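You operate a simulated robot arm through the tools that you are given. There is no shell and no other tool. Be economical: measure what you need, move in short steps, check, and stop when the job is done.

Carry out the task below with a simulated robot arm. There is one attempt and no reset: what you move stays moved.

TASK
Take the orange peg and leave it in the yellow tub. Then put the purple peg on top of the silver cartridge. Then put the order card on the pink bill. Then fetch the teal yarn ball and set it on the green coaster. The order counts. Set down upright: order card.

It is judged by the outcome, as a careful person would: the job done as asked, and still so three seconds after it is handed in. It fails if anything else is knocked over, pushed out of place, dropped, spilled or broken.

THE ROBOT
A 7-joint arm with a two-finger parallel gripper, fixed in place. Base frame: the origin is at the foot of the arm, x ahead of it, y to its left, z up; the work surface is at about z = 0. Units: m, degrees, N and s.
With the tool pointing down near the work surface it reaches from about 0.24 to 0.62 m from the base axis. Its first joint turns from -66.0 to 66.0 degrees. Payload 2.6 kg.
The TCP is the grasp point between the finger pads, 0.03 m short of the fingertips. In the tool frame z runs along the fingers and y along their closing line. Largest opening 0.094 m; finger width 0.028, thickness 0.01; the body of the gripper, 0.05 by 0.096 m, starts 0.055 m behind the TCP.
Orientation is that of the tool frame in the base frame, as a unit quaternion [w, x, y, z]. With the fingers straight down and closing along the base's y, the tool's x points along the base's -x, its y along +y and its z along -z.

THE INTERFACE
- The arm moves only by the tool servo_tool. Its argument "motion" is a list of rows, each an object of numbers (a shift or turn left out is 0, a gripper value left out holds the last): "tx", "ty", "tz": the shift along the tool's x, y, z in m; "rx", "ry", "rz": the turn, a rotation vector about the tool's x, y, z in degrees. In form: [{"tx": .., "ty": .., "tz": .., "rx": .., "ry": .., "rz": ..}, ...]. A call has 1 to 12 rows; each row shifts and turns the commanded pose from where the row before left it, along the tool's axes as they then stand. "gripper" is the finger opening in m, from 0 to 0.094, set as the call begins (left out, the last holds). Rows are played at 5 a second. More than 0.05 m and 8.6 degrees between two rows, or a gripper value outside its range, and nothing of the call is played. A pose out of reach is approached as far as the arm can. The call stops where the force on the tool passes 40 N (or 10 N more than at its start, if that is more) or the arm is blocked; 0.2 s more then pass. Each finger travels about 0.072 m/s and halts on what it meets, pressing with about 37 N; the grip force reading is that of the motor and also rises with nothing between the fingers. The clock runs only during rows and for 0.2 s after the last one: add rows that do not move to give the fingers time. It gives the time, the measured TCP pose, the force on the tool (base axes), the opening and the grip force at its end, in the units of the frame above (readings bear some noise), with the torque about the TCP (base axes, N m) and any sound that the robot's microphone picked up, and new pictures: "pictures" is both (left out), scene, wrist or none.
- Cameras (640 x 400 px; columns grow to the right, rows downward): "scene" is fixed at [0.0348, 0.4315, 0.565]; the picture's right is [-0.78, -0.62, 0.00], its down [-0.36, 0.45, -0.82] and it looks along [0.51, -0.64, -0.58] (base axes); focal length 338 px, centre (320, 200). "wrist" rides on the gripper at [0.076, 0.014, -0.102] in the tool frame; the picture's right is [-0.18, 0.98, 0.00], its down [-0.75, -0.14, -0.64] and it looks along [-0.63, -0.12, 0.77] (tool axes); focal length 243 px, centre (320, 200). There is no depth. A picture from a camera that has moved, and an enlarged one, comes with that camera's place and axes in the base frame and with its lens.
- inspect(camera, box): a new picture of the part [left, top, right, bottom] of that camera's present view, enlarged. It takes no simulated time.
- finish_job(): hands the job in; it is judged then, once.

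Work in short steps. Places have to be worked out from the pictures, the camera data and where the tool is seen: move nearer, look again, correct. Check each grasp and each placing, and mend what went wrong. You have 120 turns and 200 pictures in all, those below and enlarged ones among them. Open the gripper and draw the arm clear of the work before you hand the job in, unless the task says otherwise; then end with one line.

The tools are called after "Call:" by a JSON object that holds its "method" and its "body". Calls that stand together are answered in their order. servo_tool: Moves the arm, as the interface text tells. Its arguments: {"type":"object","properties":{"motion":{"type":"array","items":{"type":"object","properties":{"tx":{"type":"number"},"ty":{"type":"number"},"tz":{"type":"number"},"rx":{"type":"number"},"ry":{"type":"number"},"rz":{"type":"number"}}}},"gripper":{"type":"number"},"pictures":{"type":"string","enum":["both","scene","wrist","none"]}},"required":["motion"]} The other tools are called the same way: inspect (camera, box) takes an enlarged picture of a part of a camera's view; finish_job () hands the job in.

At the start:

```text
time_s: 0.0
position: [0.3999, 0.0842, 0.349]
ee_rot: [0.0, 0.0, 1.0, 0.0]
force: [-0.2, -0.2, -0.3]
moment: [-0.01, -0.01, -0.02]
opening: 0.094
grasp_force: 0.1
```

scene: 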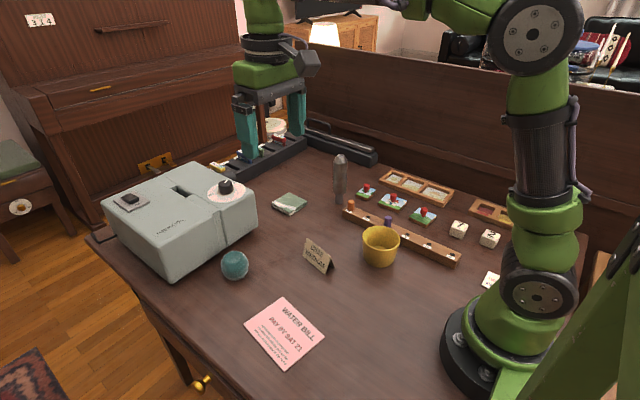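
wrist: 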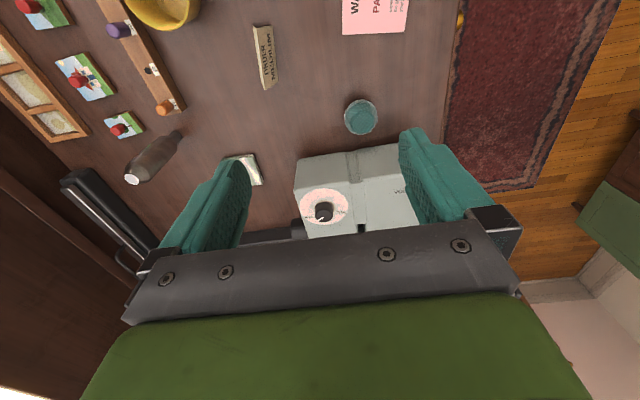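

I start by enlarging the scene's object areas to identify the pegs, the card, the cartridge, the coaster and the tub.

Call:
{"method": "inspect", "body": {"camera": "scene", "box": [320, 140, 520, 280]}}

Call:
{"method": "inspect", "body": {"camera": "scene", "box": [90, 140, 350, 300]}}

Call:
{"method": "inspect", "body": {"camera": "wrist", "box": [0, 0, 320, 200]}}

```text
2.86 times, centred on (420, 210) of scene
camera zoom: at [0.0348, 0.4315, 0.565], right [-0.78, -0.62, 0.0], down [-0.36, 0.45, -0.82], along [0.51, -0.64, -0.58], focal length 965 px, centre (34, 171)
```

zoom: 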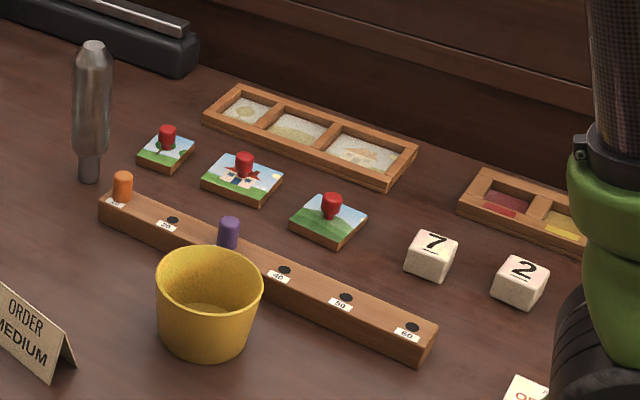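

```text
2.46 times, centred on (220, 220) of scene
camera zoom: at [0.0348, 0.4315, 0.565], right [-0.78, -0.62, 0.0], down [-0.36, 0.45, -0.82], along [0.51, -0.64, -0.58], focal length 832 px, centre (566, 151)
```

zoom: 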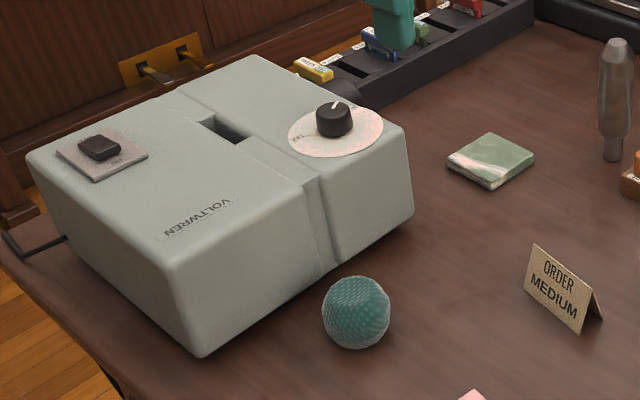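

```text
2.00 times, centred on (160, 100) of wrist
camera zoom: at [0.3233, 0.0985, 0.4508], right [0.18, 0.98, 0.0], down [0.75, -0.14, 0.64], along [0.63, -0.12, -0.77], focal length 485 px, centre (640, 400)
```

zoom: 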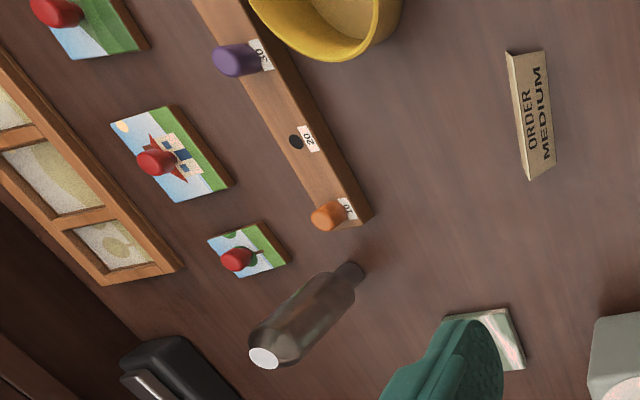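

The silver cartridge is unclear: it could be the standing grey cylinder or something in the black rack. I enlarge both.

Call:
{"method": "inspect", "body": {"camera": "scene", "box": [200, 60, 390, 180]}}

Call:
{"method": "inspect", "body": {"camera": "scene", "box": [310, 140, 370, 215]}}

Call:
{"method": "inspect", "body": {"camera": "wrist", "box": [60, 110, 300, 260]}}

```text
3.33 times, centred on (295, 120) of scene
camera zoom: at [0.0348, 0.4315, 0.565], right [-0.78, -0.62, 0.0], down [-0.36, 0.45, -0.82], along [0.51, -0.64, -0.58], focal length 1126 px, centre (403, 467)
```

zoom: 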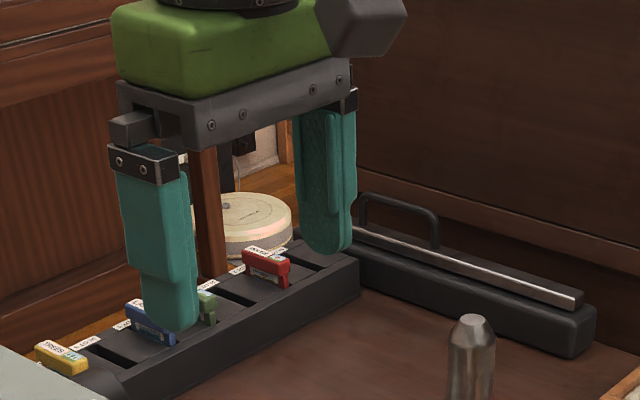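

```text
5.33 times, centred on (340, 178) of scene
camera zoom: at [0.0348, 0.4315, 0.565], right [-0.78, -0.62, 0.0], down [-0.36, 0.45, -0.82], along [0.51, -0.64, -0.58], focal length 1802 px, centre (213, 320)
```

zoom: 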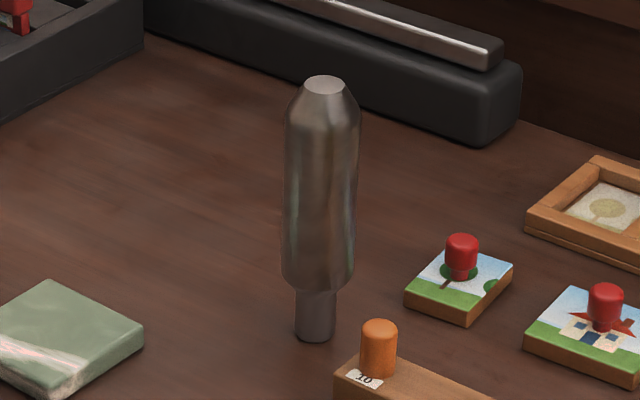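

```text
2.67 times, centred on (180, 185) of wrist
camera zoom: at [0.3233, 0.0985, 0.4508], right [0.18, 0.98, 0.0], down [0.75, -0.14, 0.64], along [0.63, -0.12, -0.77], focal length 647 px, centre (693, 240)
```

zoom: 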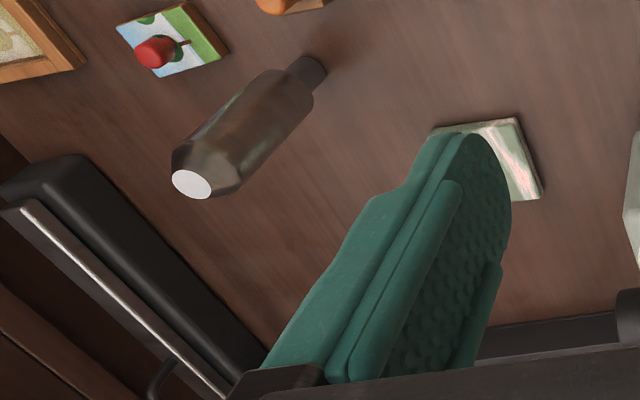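

The silver cartridge is the grey cylinder standing on its neck, with its flat top at about (0.48, -0.215, 0.15). The pegs are in the rail at y≈-0.18, with orange at x≈0.42 and purple at x≈0.31. I move above the rail for a closer look.

Call:
{"method": "servo_tool", "body": {"motion": [{"tx": 0.0125, "ty": -0.033, "tz": 0.016}, {"tx": 0.0125, "ty": -0.033, "tz": 0.016}, {"tx": 0.0125, "ty": -0.033, "tz": 0.016}, {"tx": 0.0125, "ty": -0.033, "tz": 0.016}, {"tx": 0.0125, "ty": -0.033, "tz": 0.016}, {"tx": 0.0125, "ty": -0.033, "tz": 0.016}, {"tx": 0.0125, "ty": -0.033, "tz": 0.016}, {"tx": 0.0125, "ty": -0.033, "tz": 0.016}, {}]}}

```text
time_s: 2.0
position: [0.3001, -0.1796, 0.2199]
ee_rot: [0.0, 0.0, 1.0, 0.0]
force: [0.4, -0.3, 0.2]
moment: [-0.01, 0.0, -0.01]
opening: 0.0939
grasp_force: 0.1
camera wrist: at [0.2226, -0.1659, 0.3212], right [0.18, 0.98, 0.0], down [0.75, -0.14, 0.64], along [0.63, -0.12, -0.77], focal length 243 px, centre (320, 200)
```

scene: 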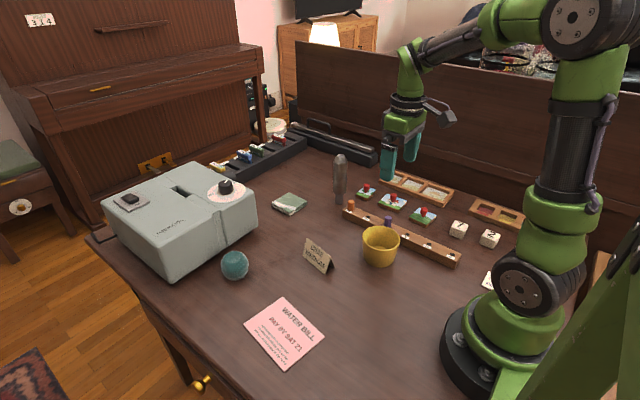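
wrist: 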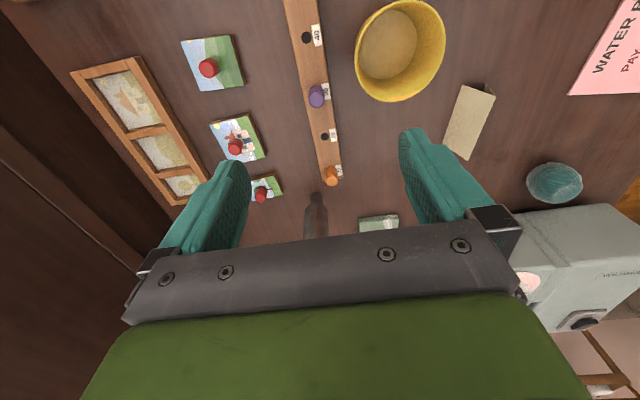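

Both pegs are in view. I enlarge them to measure their positions.

Call:
{"method": "inspect", "body": {"camera": "wrist", "box": [260, 20, 420, 240]}}

Call:
{"method": "inspect", "body": {"camera": "scene", "box": [325, 185, 465, 275]}}

```text
1.82 times, centred on (340, 130) of wrist
camera zoom: at [0.2226, -0.1659, 0.3212], right [0.18, 0.98, 0.0], down [0.75, -0.14, 0.64], along [0.63, -0.12, -0.77], focal length 441 px, centre (284, 327)
```

zoom: 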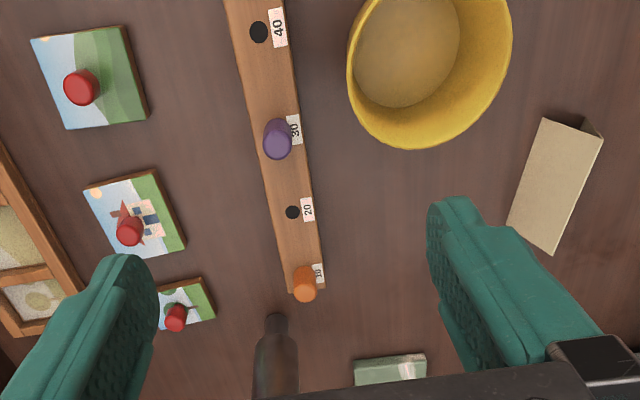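

```text
4.44 times, centred on (395, 230) of scene
camera zoom: at [0.0348, 0.4315, 0.565], right [-0.78, -0.62, 0.0], down [-0.36, 0.45, -0.82], along [0.51, -0.64, -0.58], focal length 1502 px, centre (-13, 67)
```

zoom: 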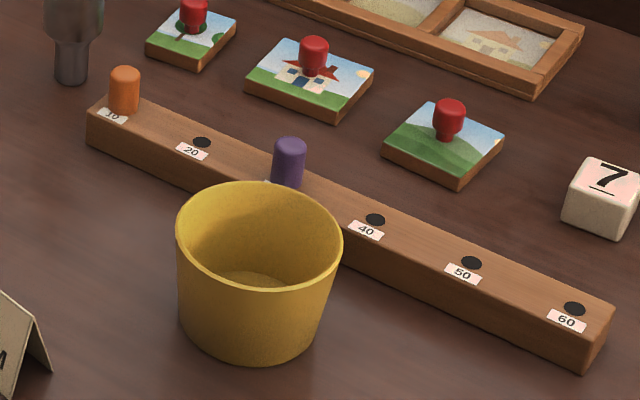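

I put the orange peg at about (0.420, -0.187) with its top at z≈0.045 and the rail top at z≈0.02. The tub is centred near (0.280, -0.100). I move above the orange peg and partway down.

Call:
{"method": "servo_tool", "body": {"motion": [{"tx": -0.039, "ty": -0.0025}, {"tx": -0.039, "ty": -0.0025}, {"tx": -0.039, "ty": -0.0025}, {"tz": 0.04}, {"tz": 0.04}, {"tz": 0.035}, {}], "gripper": 0.055}}

```text
time_s: 3.6
position: [0.4173, -0.1884, 0.1051]
ee_rot: [0.0, 0.001, 1.0, 0.0]
force: [-0.6, 0.6, 0.3]
moment: [0.02, 0.0, 0.01]
opening: 0.0551
grasp_force: 0.1
camera wrist: at [0.3397, -0.1738, 0.2072], right [0.19, 0.98, 0.0], down [0.75, -0.14, 0.64], along [0.63, -0.12, -0.77], focal length 243 px, centre (320, 200)
```

scene: 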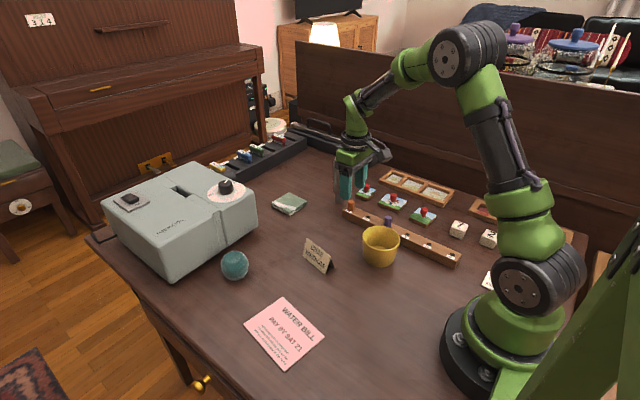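
wrist: 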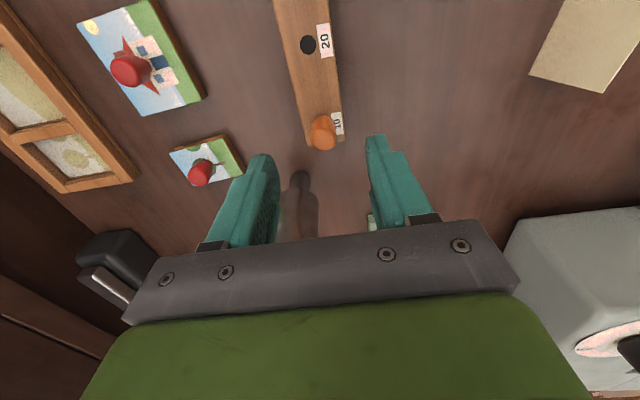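

The peg's measured position (0.419, -0.187) is centred between the fingers. I descend until the tips are just above the rail.

Call:
{"method": "servo_tool", "body": {"motion": [{"tz": 0.02, "ty": 0.0015}, {"tz": 0.016}, {"tz": 0.014}, {}]}}

Call:
{"method": "inspect", "body": {"camera": "scene", "box": [310, 130, 430, 250]}}

```text
time_s: 4.6
position: [0.4173, -0.1852, 0.0557]
ee_rot: [0.001, 0.001, 1.0, -0.001]
force: [0.0, 0.3, 0.2]
moment: [0.04, 0.04, -0.03]
opening: 0.055
grasp_force: 0.0
camera wrist: at [0.3396, -0.1715, 0.1576], right [0.18, 0.98, 0.0], down [0.75, -0.14, 0.64], along [0.63, -0.12, -0.77], focal length 243 px, centre (320, 200)
```

scene: 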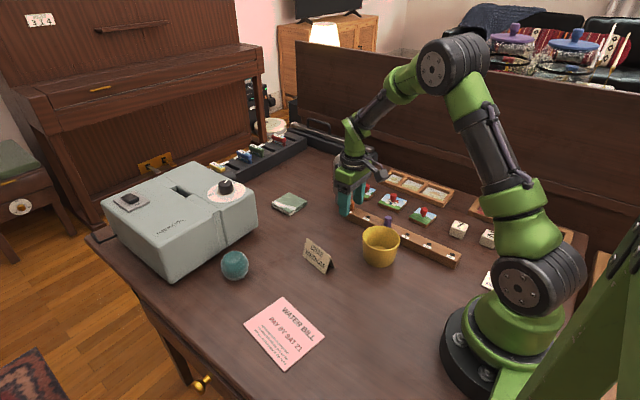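
wrist: 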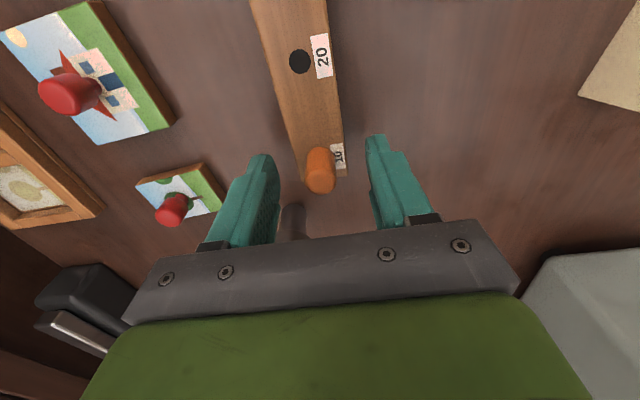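

```text
3.33 times, centred on (370, 190) of scene
camera zoom: at [0.0348, 0.4315, 0.565], right [-0.78, -0.62, 0.0], down [-0.36, 0.45, -0.82], along [0.51, -0.64, -0.58], focal length 1126 px, centre (153, 233)
```

zoom: 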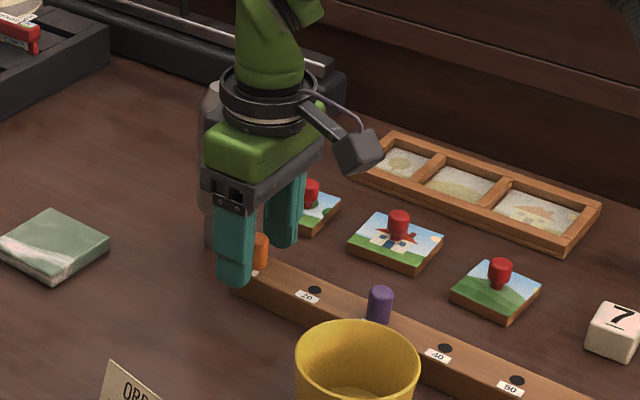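

The peg is between the pads and the tips are clear of the rail. I drop 2 mm more and close.

Call:
{"method": "servo_tool", "body": {"motion": [{"tz": 0.002, "ty": -0.0015}], "pictures": "none"}}

Call:
{"method": "servo_tool", "body": {"motion": [{}, {}, {}, {}], "gripper": 0.0, "pictures": "wrist"}}

```text
time_s: 5.0
position: [0.4169, -0.1865, 0.0531]
ee_rot: [0.001, 0.001, 1.0, 0.0]
force: [0.3, -0.8, 0.5]
moment: [-0.01, -0.04, -0.02]
opening: 0.0549
grasp_force: 0.1
```

```text
time_s: 6.0
position: [0.4165, -0.1861, 0.0547]
ee_rot: [-0.001, 0.0, 1.0, 0.002]
force: [-3.7, 14.4, 6.3]
moment: [0.48, 0.21, -0.05]
opening: 0.0324
grasp_force: 44.3
camera wrist: at [0.3399, -0.1717, 0.1556], right [0.18, 0.98, 0.0], down [0.75, -0.14, 0.64], along [0.63, -0.12, -0.77], focal length 243 px, centre (320, 200)
```

wrist: 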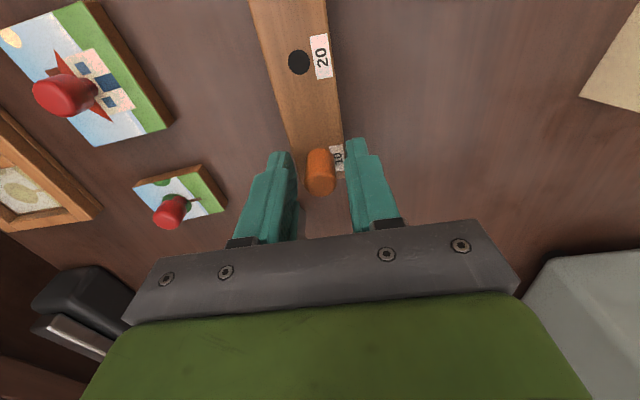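

The fingers stopped at 0.032, which is the rail width, so the tips are below the rail top. I reopen, rise 7 mm and close again.

Call:
{"method": "servo_tool", "body": {"motion": [{}, {"tz": -0.004}, {"tz": -0.004}, {}], "gripper": 0.05, "pictures": "none"}}

Call:
{"method": "servo_tool", "body": {"motion": [{}, {}, {}, {}], "gripper": 0.0, "pictures": "wrist"}}

Call:
{"method": "inspect", "body": {"camera": "scene", "box": [310, 130, 430, 250]}}

```text
time_s: 7.0
position: [0.4172, -0.1868, 0.0631]
ee_rot: [-0.001, 0.0, 1.0, 0.0]
force: [0.2, -0.4, -1.0]
moment: [0.01, -0.01, 0.03]
opening: 0.05
grasp_force: 0.1
```

```text
time_s: 8.0
position: [0.417, -0.186, 0.0622]
ee_rot: [0.0, 0.0, 1.0, 0.0]
force: [0.5, 0.8, -0.1]
moment: [0.02, -0.03, -0.03]
opening: 0.0148
grasp_force: 37.4
camera wrist: at [0.3401, -0.1728, 0.1637], right [0.18, 0.98, 0.0], down [0.75, -0.14, 0.64], along [0.63, -0.12, -0.77], focal length 243 px, centre (320, 200)
```

wrist: 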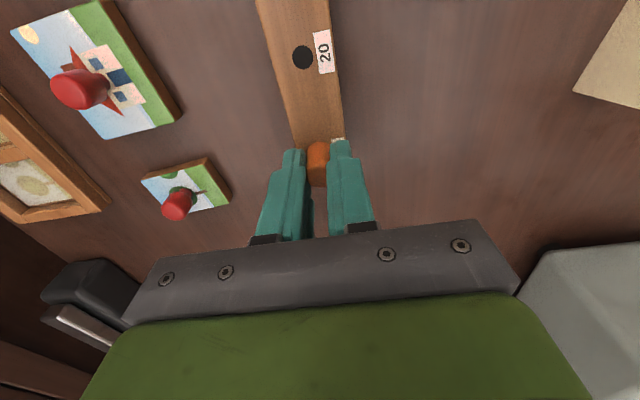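

```text
3.33 times, centred on (370, 190) of scene
camera zoom: at [0.0348, 0.4315, 0.565], right [-0.78, -0.62, 0.0], down [-0.36, 0.45, -0.82], along [0.51, -0.64, -0.58], focal length 1126 px, centre (153, 233)
```

zoom: 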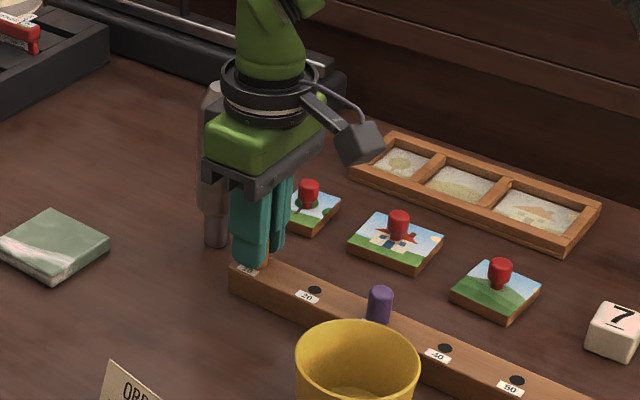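

The peg is gripped at 14.8 mm. I lift straight up.

Call:
{"method": "servo_tool", "body": {"motion": [{"tz": -0.01}, {"tz": -0.015}, {"tz": -0.02}, {"tz": -0.03}, {"tz": -0.03}, {}]}}

Call:
{"method": "inspect", "body": {"camera": "scene", "box": [310, 110, 430, 230]}}

```text
time_s: 9.4
position: [0.4171, -0.1876, 0.1688]
ee_rot: [0.001, -0.001, 1.0, 0.0]
force: [-0.5, 0.1, 0.1]
moment: [0.01, -0.03, -0.03]
opening: 0.0146
grasp_force: 37.0
camera wrist: at [0.3407, -0.1731, 0.2696], right [0.18, 0.98, 0.0], down [0.75, -0.14, 0.64], along [0.63, -0.12, -0.77], focal length 243 px, centre (320, 200)
```

scene: 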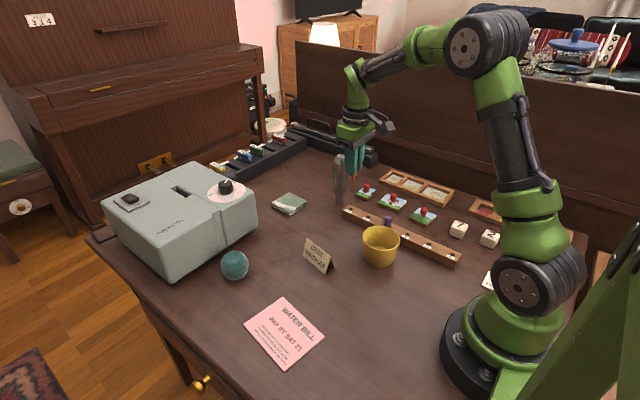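
wrist: 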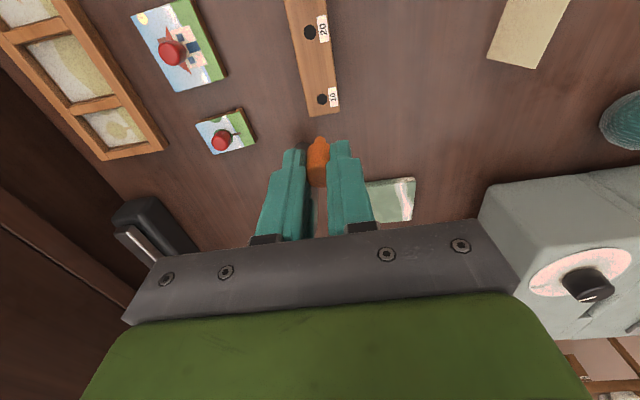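

```text
3.33 times, centred on (370, 170) of scene
camera zoom: at [0.0348, 0.4315, 0.565], right [-0.78, -0.62, 0.0], down [-0.36, 0.45, -0.82], along [0.51, -0.64, -0.58], focal length 1126 px, centre (153, 300)
```

zoom: 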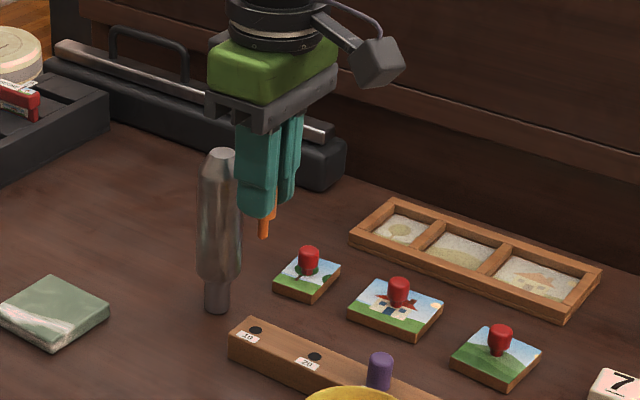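

The peg is out, with a thinner stub below the fingertips. I carry it over the tub at (0.280, -0.100).

Call:
{"method": "servo_tool", "body": {"motion": [{"tx": 0.0343, "ty": 0.0219}, {"tx": 0.0343, "ty": 0.0219}, {"tx": 0.0343, "ty": 0.0219}, {"tx": 0.0343, "ty": 0.0219}, {"tz": 0.03}, {}]}}

Call:
{"method": "inspect", "body": {"camera": "scene", "box": [330, 150, 470, 290]}}

```text
time_s: 10.8
position: [0.2784, -0.0989, 0.1362]
ee_rot: [0.0, 0.0, 1.0, 0.0]
force: [0.0, -0.1, -0.3]
moment: [-0.01, 0.02, -0.01]
opening: 0.0147
grasp_force: 36.2
camera wrist: at [0.2022, -0.0848, 0.2378], right [0.18, 0.98, 0.0], down [0.75, -0.14, 0.64], along [0.63, -0.12, -0.77], focal length 243 px, centre (320, 200)
```

scene: 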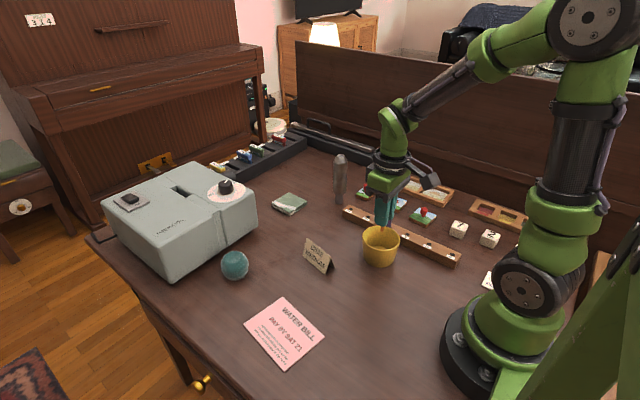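
wrist: 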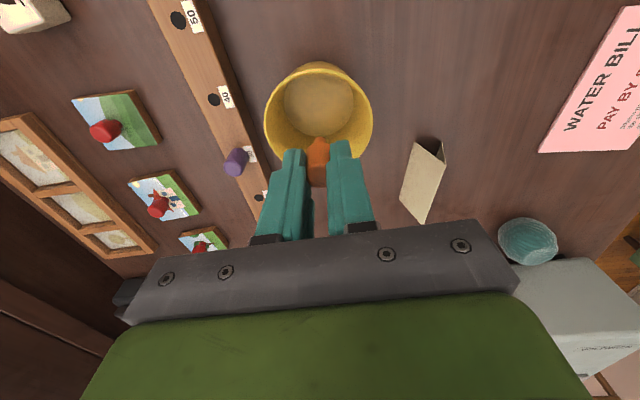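

```text
2.86 times, centred on (400, 220) of scene
camera zoom: at [0.0348, 0.4315, 0.565], right [-0.78, -0.62, 0.0], down [-0.36, 0.45, -0.82], along [0.51, -0.64, -0.58], focal length 965 px, centre (91, 143)
```

zoom: 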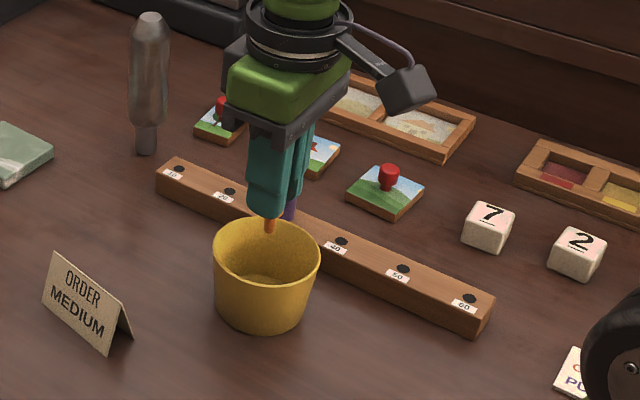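

The peg is centred over the tub floor at (0.277, -0.100). I lower it inside, then release.

Call:
{"method": "servo_tool", "body": {"motion": [{"tz": 0.02}, {"tz": 0.02}, {"tz": 0.02}, {"tz": 0.012}, {}], "pictures": "scene"}}

```text
time_s: 12.0
position: [0.2797, -0.0996, 0.0653]
ee_rot: [0.0, 0.002, 1.0, 0.0]
force: [-0.2, -0.3, -0.4]
moment: [-0.03, 0.01, 0.01]
opening: 0.0147
grasp_force: 37.7
```

scene: 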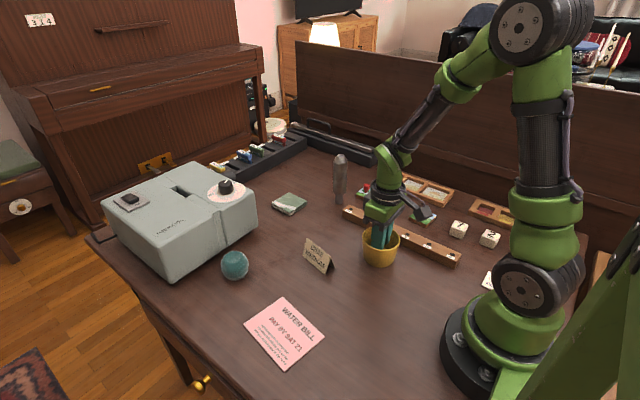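

No contact force shows and the peg is inside the tub. I lower 4 mm more, open to 0.03 and withdraw upward.

Call:
{"method": "servo_tool", "body": {"motion": [{"tz": 0.004}, {}], "pictures": "none"}}

Call:
{"method": "servo_tool", "body": {"motion": [{}, {}, {}, {"tz": -0.02}, {"tz": -0.03}, {"tz": -0.04}, {"tz": -0.04}, {}], "gripper": 0.03}}

```text
time_s: 12.6
position: [0.2813, -0.0988, 0.0619]
ee_rot: [0.0, 0.001, 1.0, 0.0]
force: [-0.6, 0.3, 1.0]
moment: [0.01, 0.02, 0.0]
opening: 0.0149
grasp_force: 37.1
```

```text
time_s: 14.4
position: [0.2803, -0.0974, 0.1924]
ee_rot: [0.0, 0.0, 1.0, 0.0]
force: [-0.7, 0.4, 0.4]
moment: [0.0, 0.0, 0.02]
opening: 0.0301
grasp_force: 0.1
camera wrist: at [0.2036, -0.0846, 0.2929], right [0.18, 0.98, 0.0], down [0.75, -0.14, 0.64], along [0.63, -0.12, -0.77], focal length 243 px, centre (320, 200)
```

scene: 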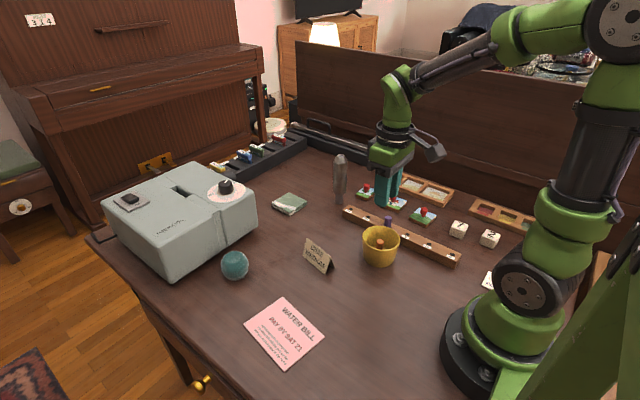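
wrist: 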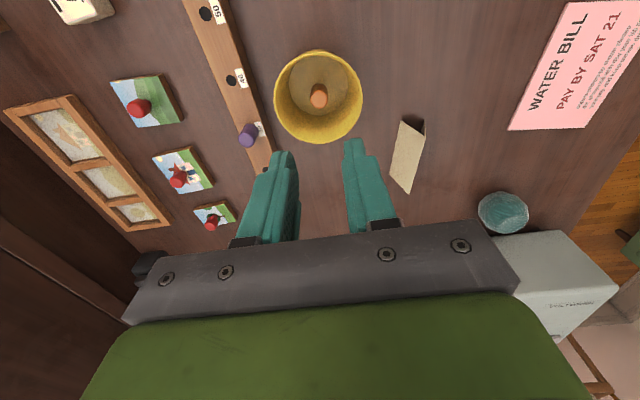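

The orange peg is standing in the tub. Next is the purple peg: I go above it with a narrow 0.034 opening so the fingers clear the tub's rim.

Call:
{"method": "servo_tool", "body": {"motion": [{"tx": -0.01, "ty": -0.03}, {"tx": -0.01, "ty": -0.03}, {"tx": -0.009, "ty": -0.0285}, {"tz": 0.03}, {"tz": 0.03}, {"tz": 0.03}, {}], "gripper": 0.034}}

```text
time_s: 16.0
position: [0.3096, -0.1863, 0.1016]
ee_rot: [0.0, 0.001, 1.0, 0.0]
force: [0.7, 0.9, 0.3]
moment: [0.0, 0.04, -0.05]
opening: 0.0339
grasp_force: 0.1
camera wrist: at [0.2319, -0.1733, 0.2025], right [0.18, 0.98, 0.0], down [0.75, -0.14, 0.64], along [0.63, -0.12, -0.77], focal length 243 px, centre (320, 200)
```

scene: 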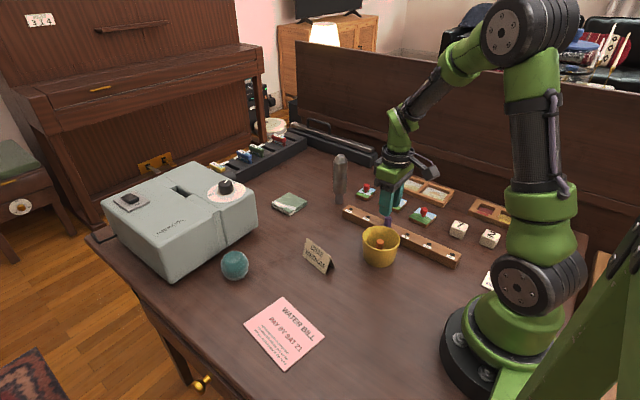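
wrist: 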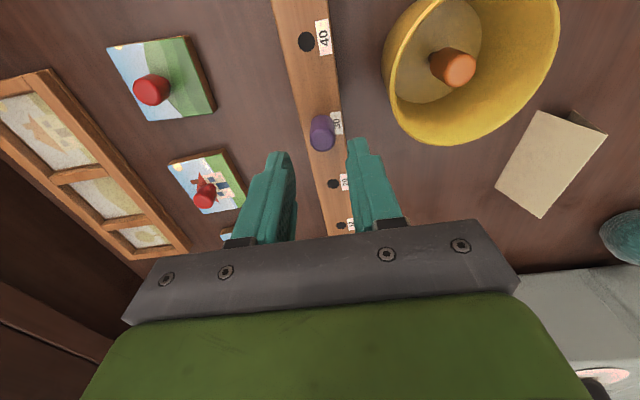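

The purple peg is at about (0.304, -0.186). I shift back 6 mm, descend to z=0.062 and grip.

Call:
{"method": "servo_tool", "body": {"motion": [{"tx": 0.006}, {"tz": 0.015}, {"tz": 0.015}, {"tz": 0.0095}, {}], "pictures": "wrist"}}

Call:
{"method": "servo_tool", "body": {"motion": [{}, {}, {}], "gripper": 0.0, "pictures": "wrist"}}

```text
time_s: 17.2
position: [0.3023, -0.1886, 0.0616]
ee_rot: [0.0, 0.001, 1.0, 0.001]
force: [1.1, 0.1, -1.0]
moment: [-0.03, 0.01, 0.0]
opening: 0.0343
grasp_force: 0.0
camera wrist: at [0.2257, -0.1738, 0.163], right [0.19, 0.98, 0.0], down [0.75, -0.14, 0.64], along [0.63, -0.12, -0.77], focal length 243 px, centre (320, 200)
```

wrist: 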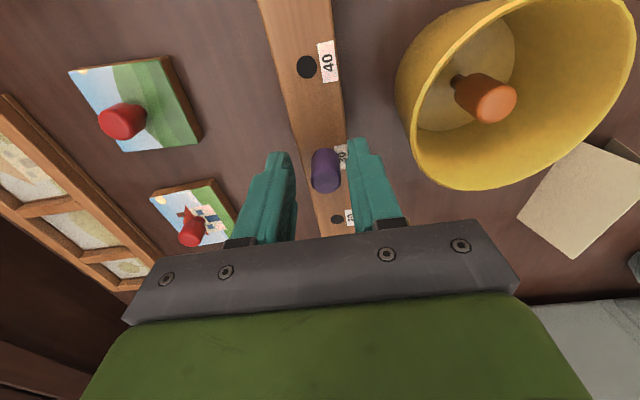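

```text
time_s: 18.0
position: [0.3022, -0.187, 0.0607]
ee_rot: [-0.001, 0.0, 1.0, 0.0]
force: [0.0, 5.7, -1.1]
moment: [0.19, -0.02, 0.02]
opening: 0.0148
grasp_force: 37.1
camera wrist: at [0.2258, -0.1734, 0.1631], right [0.18, 0.98, 0.0], down [0.75, -0.14, 0.64], along [0.63, -0.12, -0.77], focal length 243 px, centre (320, 200)
```

wrist: 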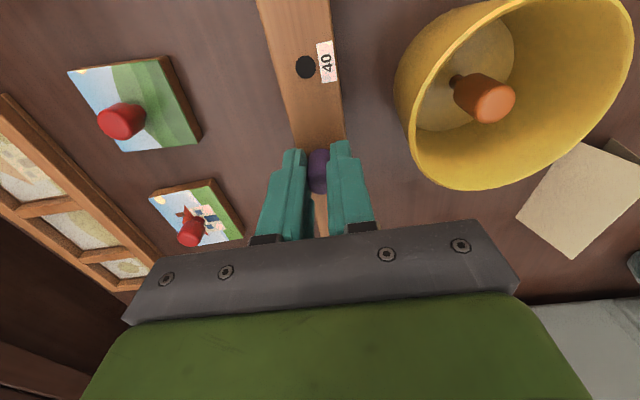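

The purple peg is gripped at 14.8 mm. I lift it straight out.

Call:
{"method": "servo_tool", "body": {"motion": [{"ty": 0.001}, {"tz": -0.01}, {"tz": -0.015}, {"tz": -0.03}, {"tz": -0.04}, {"tz": -0.045}, {"tz": -0.04}, {}]}}

Call:
{"method": "inspect", "body": {"camera": "scene", "box": [310, 90, 470, 220]}}

```text
time_s: 19.8
position: [0.303, -0.1873, 0.2428]
ee_rot: [0.0, 0.0, 1.0, 0.0]
force: [-0.5, -1.0, 0.0]
moment: [0.01, -0.02, 0.01]
opening: 0.0148
grasp_force: 36.9
camera wrist: at [0.2258, -0.1729, 0.3433], right [0.18, 0.98, 0.0], down [0.75, -0.14, 0.64], along [0.63, -0.12, -0.77], focal length 243 px, centre (320, 200)
```

scene: 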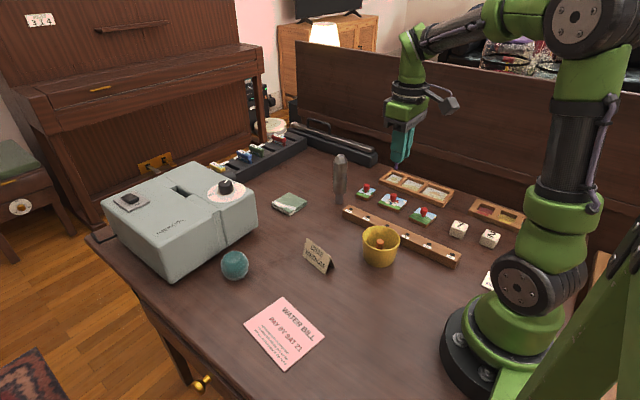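
wrist: 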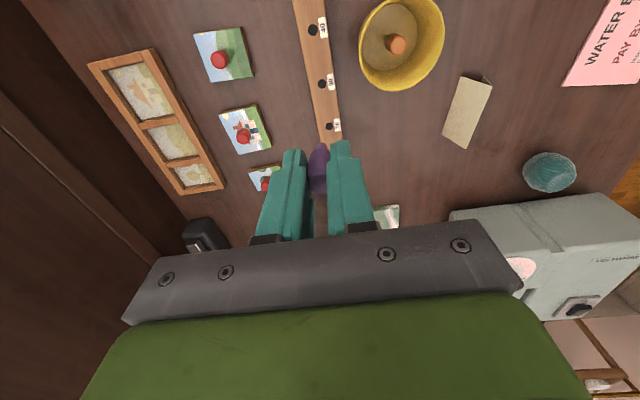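

```text
3.08 times, centred on (390, 155) of scene
camera zoom: at [0.0348, 0.4315, 0.565], right [-0.78, -0.62, 0.0], down [-0.36, 0.45, -0.82], along [0.51, -0.64, -0.58], focal length 1040 px, centre (105, 338)
```

zoom: 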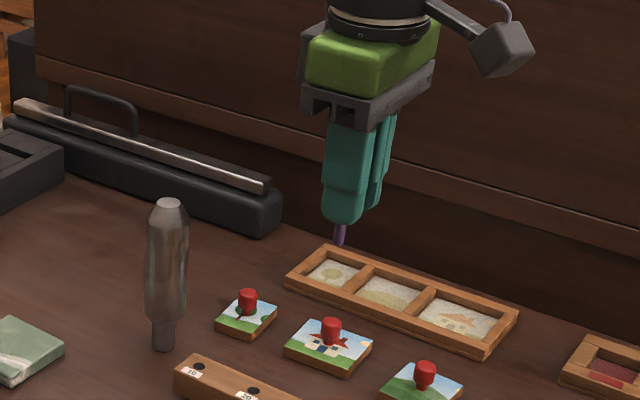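

The cartridge top is at about (0.480, -0.216, 0.15) from both cameras. I bring the peg to about 25 mm above it to align by eye.

Call:
{"method": "servo_tool", "body": {"motion": [{"tx": -0.0433, "ty": -0.0073}, {"tx": -0.0433, "ty": -0.0073}, {"tx": -0.0433, "ty": -0.0073}, {"tx": -0.0433, "ty": -0.0073}, {"tz": 0.012}, {}]}}

Call:
{"method": "inspect", "body": {"camera": "scene", "box": [300, 100, 400, 210]}}

Call:
{"method": "inspect", "body": {"camera": "wrist", "box": [260, 60, 380, 220]}}

```text
time_s: 21.2
position: [0.477, -0.2147, 0.2289]
ee_rot: [0.0, 0.0, 1.0, -0.001]
force: [0.0, 1.1, -0.6]
moment: [0.0, -0.01, 0.05]
opening: 0.0147
grasp_force: 36.7
camera wrist: at [0.3999, -0.2017, 0.331], right [0.19, 0.98, 0.0], down [0.75, -0.14, 0.64], along [0.63, -0.12, -0.77], focal length 243 px, centre (320, 200)
```

scene: 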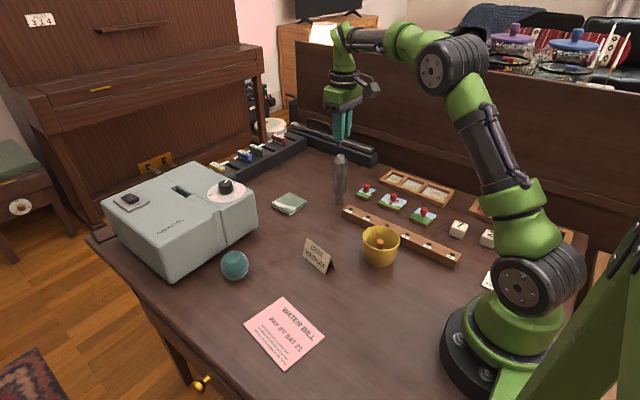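
wrist: 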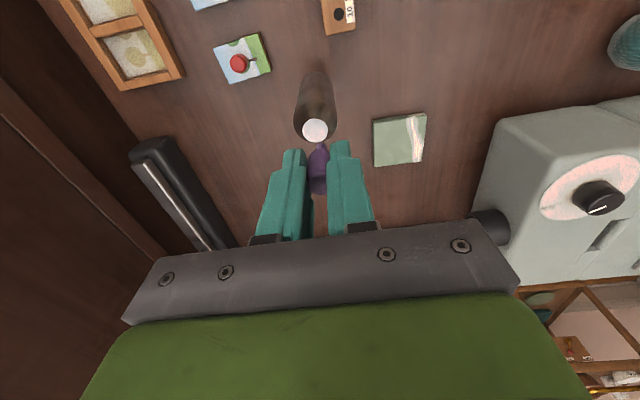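

```text
3.64 times, centred on (350, 155) of scene
camera zoom: at [0.0348, 0.4315, 0.565], right [-0.78, -0.62, 0.0], down [-0.36, 0.45, -0.82], along [0.51, -0.64, -0.58], focal length 1229 px, centre (211, 364)
```

zoom: 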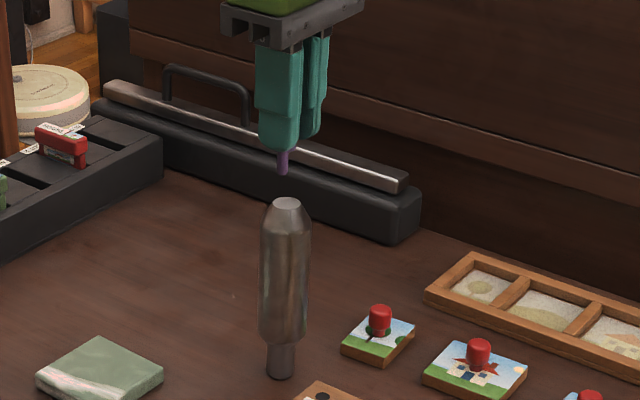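

```text
2.50 times, centred on (320, 140) of wrist
camera zoom: at [0.3999, -0.2017, 0.331], right [0.19, 0.98, 0.0], down [0.75, -0.14, 0.64], along [0.63, -0.12, -0.77], focal length 606 px, centre (320, 350)
```

zoom: 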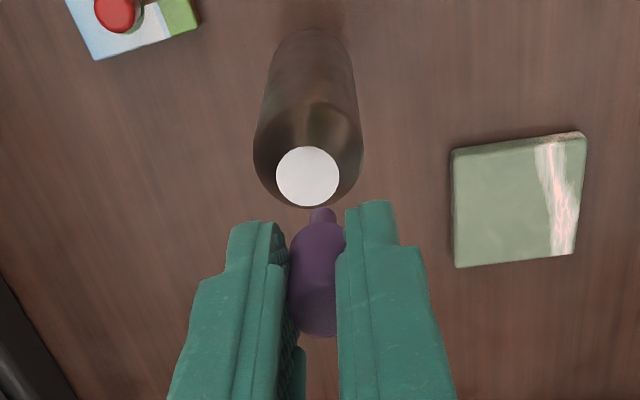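

The cartridge top's centre is about 5 mm to -y of the stub, with x aligned. I correct that and descend to just above it.

Call:
{"method": "servo_tool", "body": {"motion": [{"ty": -0.005, "tx": -0.0005}, {"tz": 0.01}, {"tz": 0.008}, {}], "pictures": "none"}}

Call:
{"method": "inspect", "body": {"camera": "scene", "box": [320, 130, 360, 170]}}

Call:
{"method": "inspect", "body": {"camera": "wrist", "box": [290, 100, 350, 180]}}

```text
time_s: 22.2
position: [0.4772, -0.2203, 0.2124]
ee_rot: [0.0, -0.001, 1.0, 0.0]
force: [-0.6, -0.1, 0.1]
moment: [-0.01, 0.03, 0.0]
opening: 0.0149
grasp_force: 37.4
```

```text
10.00 times, centred on (340, 150) of scene
camera zoom: at [0.0348, 0.4315, 0.565], right [-0.78, -0.62, 0.0], down [-0.36, 0.45, -0.82], along [0.51, -0.64, -0.58], focal length 3379 px, centre (120, 700)
```

zoom: 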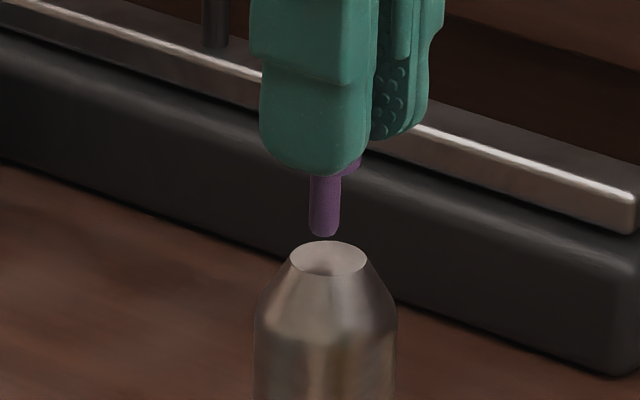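

```text
5.00 times, centred on (320, 140) of wrist
camera zoom: at [0.3999, -0.2065, 0.3135], right [0.18, 0.98, 0.0], down [0.75, -0.14, 0.64], along [0.63, -0.12, -0.77], focal length 1213 px, centre (320, 500)
```

zoom: 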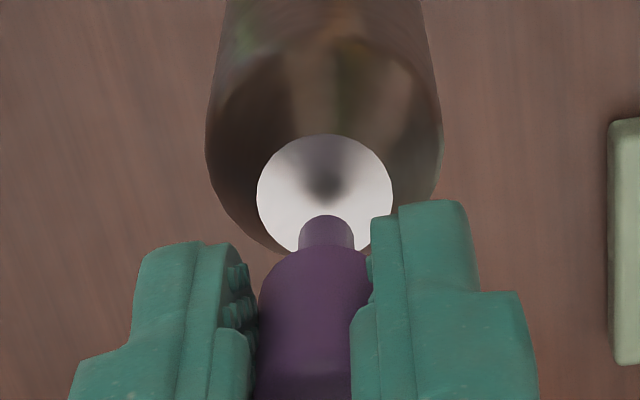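

Both views agree: the stub is about 8 mm above the disc and centred over it. I lower it in fine steps, watching the force.

Call:
{"method": "servo_tool", "body": {"motion": [{"tz": 0.003}, {"tz": 0.002}, {"tz": 0.001}, {}], "pictures": "none"}}

Call:
{"method": "inspect", "body": {"camera": "scene", "box": [320, 130, 360, 170]}}

Call:
{"method": "inspect", "body": {"camera": "wrist", "box": [290, 100, 350, 180]}}

```text
time_s: 23.2
position: [0.4762, -0.2212, 0.2061]
ee_rot: [0.0, 0.001, 1.0, -0.001]
force: [0.7, -0.3, 0.1]
moment: [0.03, 0.0, 0.0]
opening: 0.015
grasp_force: 36.9
```

```text
10.00 times, centred on (340, 150) of scene
camera zoom: at [0.0348, 0.4315, 0.565], right [-0.78, -0.62, 0.0], down [-0.36, 0.45, -0.82], along [0.51, -0.64, -0.58], focal length 3379 px, centre (120, 700)
```

zoom: 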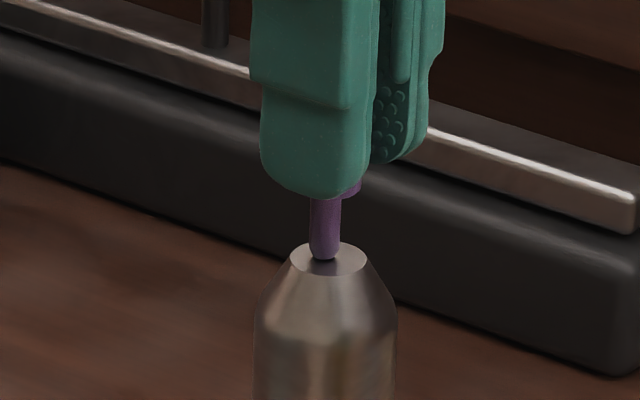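

```text
5.00 times, centred on (320, 140) of wrist
camera zoom: at [0.3997, -0.2066, 0.307], right [0.19, 0.98, 0.0], down [0.75, -0.14, 0.64], along [0.63, -0.12, -0.77], focal length 1213 px, centre (320, 500)
```

zoom: 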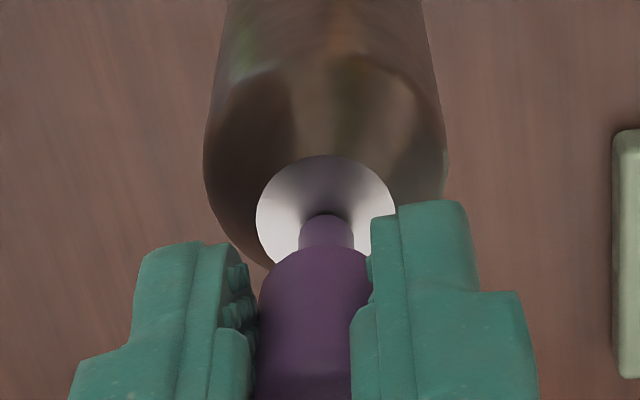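

About 1–2 mm remains and the peg is still centred. I step down in half-millimetres.

Call:
{"method": "servo_tool", "body": {"motion": [{"tz": 0.0005}, {"tz": 0.0005}, {}], "pictures": "none"}}

Call:
{"method": "inspect", "body": {"camera": "wrist", "box": [290, 100, 350, 180]}}

Call:
{"method": "inspect", "body": {"camera": "scene", "box": [325, 145, 345, 165]}}

```text
time_s: 24.0
position: [0.4771, -0.2204, 0.2051]
ee_rot: [0.0, 0.001, 1.0, 0.0]
force: [0.1, 0.4, -0.2]
moment: [-0.01, 0.04, 0.0]
opening: 0.0147
grasp_force: 36.9
```

```text
5.00 times, centred on (320, 140) of wrist
camera zoom: at [0.3996, -0.2069, 0.3063], right [0.18, 0.98, 0.0], down [0.75, -0.14, 0.64], along [0.63, -0.12, -0.77], focal length 1213 px, centre (320, 500)
```

zoom: 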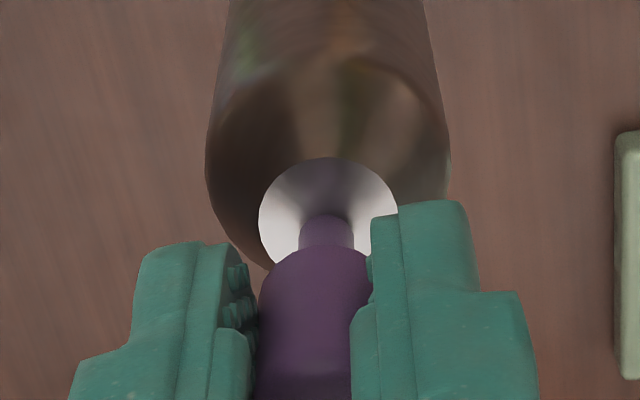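

```text
16.00 times, centred on (335, 155) of scene
camera zoom: at [0.0348, 0.4315, 0.565], right [-0.78, -0.62, 0.0], down [-0.36, 0.45, -0.82], along [0.51, -0.64, -0.58], focal length 5406 px, centre (80, 920)
```

zoom: 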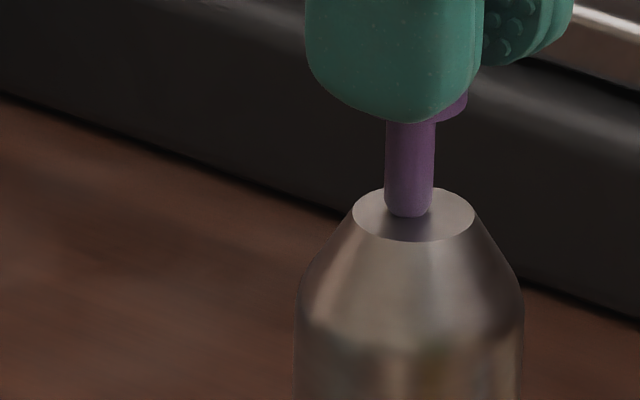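

No force yet, so I keep stepping down until contact registers.

Call:
{"method": "servo_tool", "body": {"motion": [{"tz": 0.0005}, {"tz": 0.0005}, {}], "pictures": "none"}}

Call:
{"method": "inspect", "body": {"camera": "scene", "box": [325, 145, 345, 165]}}

```text
time_s: 24.8
position: [0.4778, -0.2204, 0.2036]
ee_rot: [-0.001, -0.001, 1.0, 0.0]
force: [0.2, -0.9, 0.1]
moment: [0.03, 0.02, -0.04]
opening: 0.015
grasp_force: 37.1
```

```text
16.00 times, centred on (335, 155) of scene
camera zoom: at [0.0348, 0.4315, 0.565], right [-0.78, -0.62, 0.0], down [-0.36, 0.45, -0.82], along [0.51, -0.64, -0.58], focal length 5406 px, centre (80, 920)
```

zoom: 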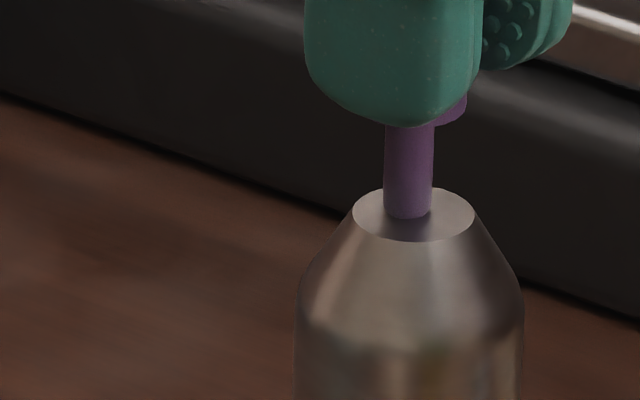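

The tip seems to be at contact. I step 0.5 mm more and read the force again.

Call:
{"method": "servo_tool", "body": {"motion": [{"tz": 0.0005}, {}], "pictures": "none"}}

Call:
{"method": "inspect", "body": {"camera": "scene", "box": [325, 145, 345, 165]}}

```text
time_s: 25.4
position: [0.4772, -0.2208, 0.2037]
ee_rot: [0.0, 0.001, 1.0, 0.0]
force: [1.2, 0.7, -0.1]
moment: [0.01, 0.0, 0.0]
opening: 0.0147
grasp_force: 36.9
```

```text
16.00 times, centred on (335, 155) of scene
camera zoom: at [0.0348, 0.4315, 0.565], right [-0.78, -0.62, 0.0], down [-0.36, 0.45, -0.82], along [0.51, -0.64, -0.58], focal length 5406 px, centre (80, 920)
```

zoom: 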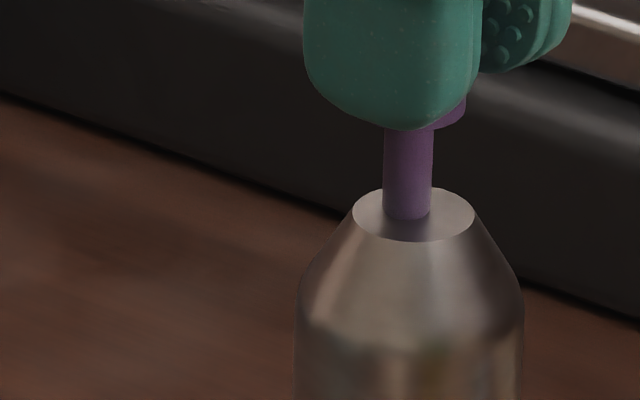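

Still no contact force. I take another 0.5 mm step.

Call:
{"method": "servo_tool", "body": {"motion": [{"tz": 0.0005}, {}], "pictures": "none"}}

Call:
{"method": "servo_tool", "body": {"motion": [{"tz": 0.0005}, {}], "pictures": "none"}}

Call:
{"method": "inspect", "body": {"camera": "scene", "box": [325, 145, 345, 165]}}

```text
time_s: 26.0
position: [0.476, -0.2203, 0.2037]
ee_rot: [0.0, 0.0, 1.0, 0.0]
force: [0.5, -0.6, -0.5]
moment: [-0.02, -0.03, -0.01]
opening: 0.0146
grasp_force: 37.3
```

```text
time_s: 26.6
position: [0.4768, -0.2209, 0.2035]
ee_rot: [0.001, 0.0, 1.0, 0.0]
force: [0.0, -0.1, 5.0]
moment: [0.03, -0.06, -0.03]
opening: 0.0146
grasp_force: 36.7
```

```text
16.00 times, centred on (335, 155) of scene
camera zoom: at [0.0348, 0.4315, 0.565], right [-0.78, -0.62, 0.0], down [-0.36, 0.45, -0.82], along [0.51, -0.64, -0.58], focal length 5406 px, centre (80, 920)
```

zoom: 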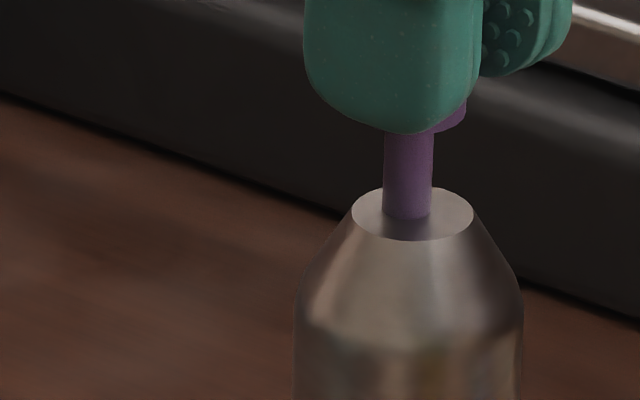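

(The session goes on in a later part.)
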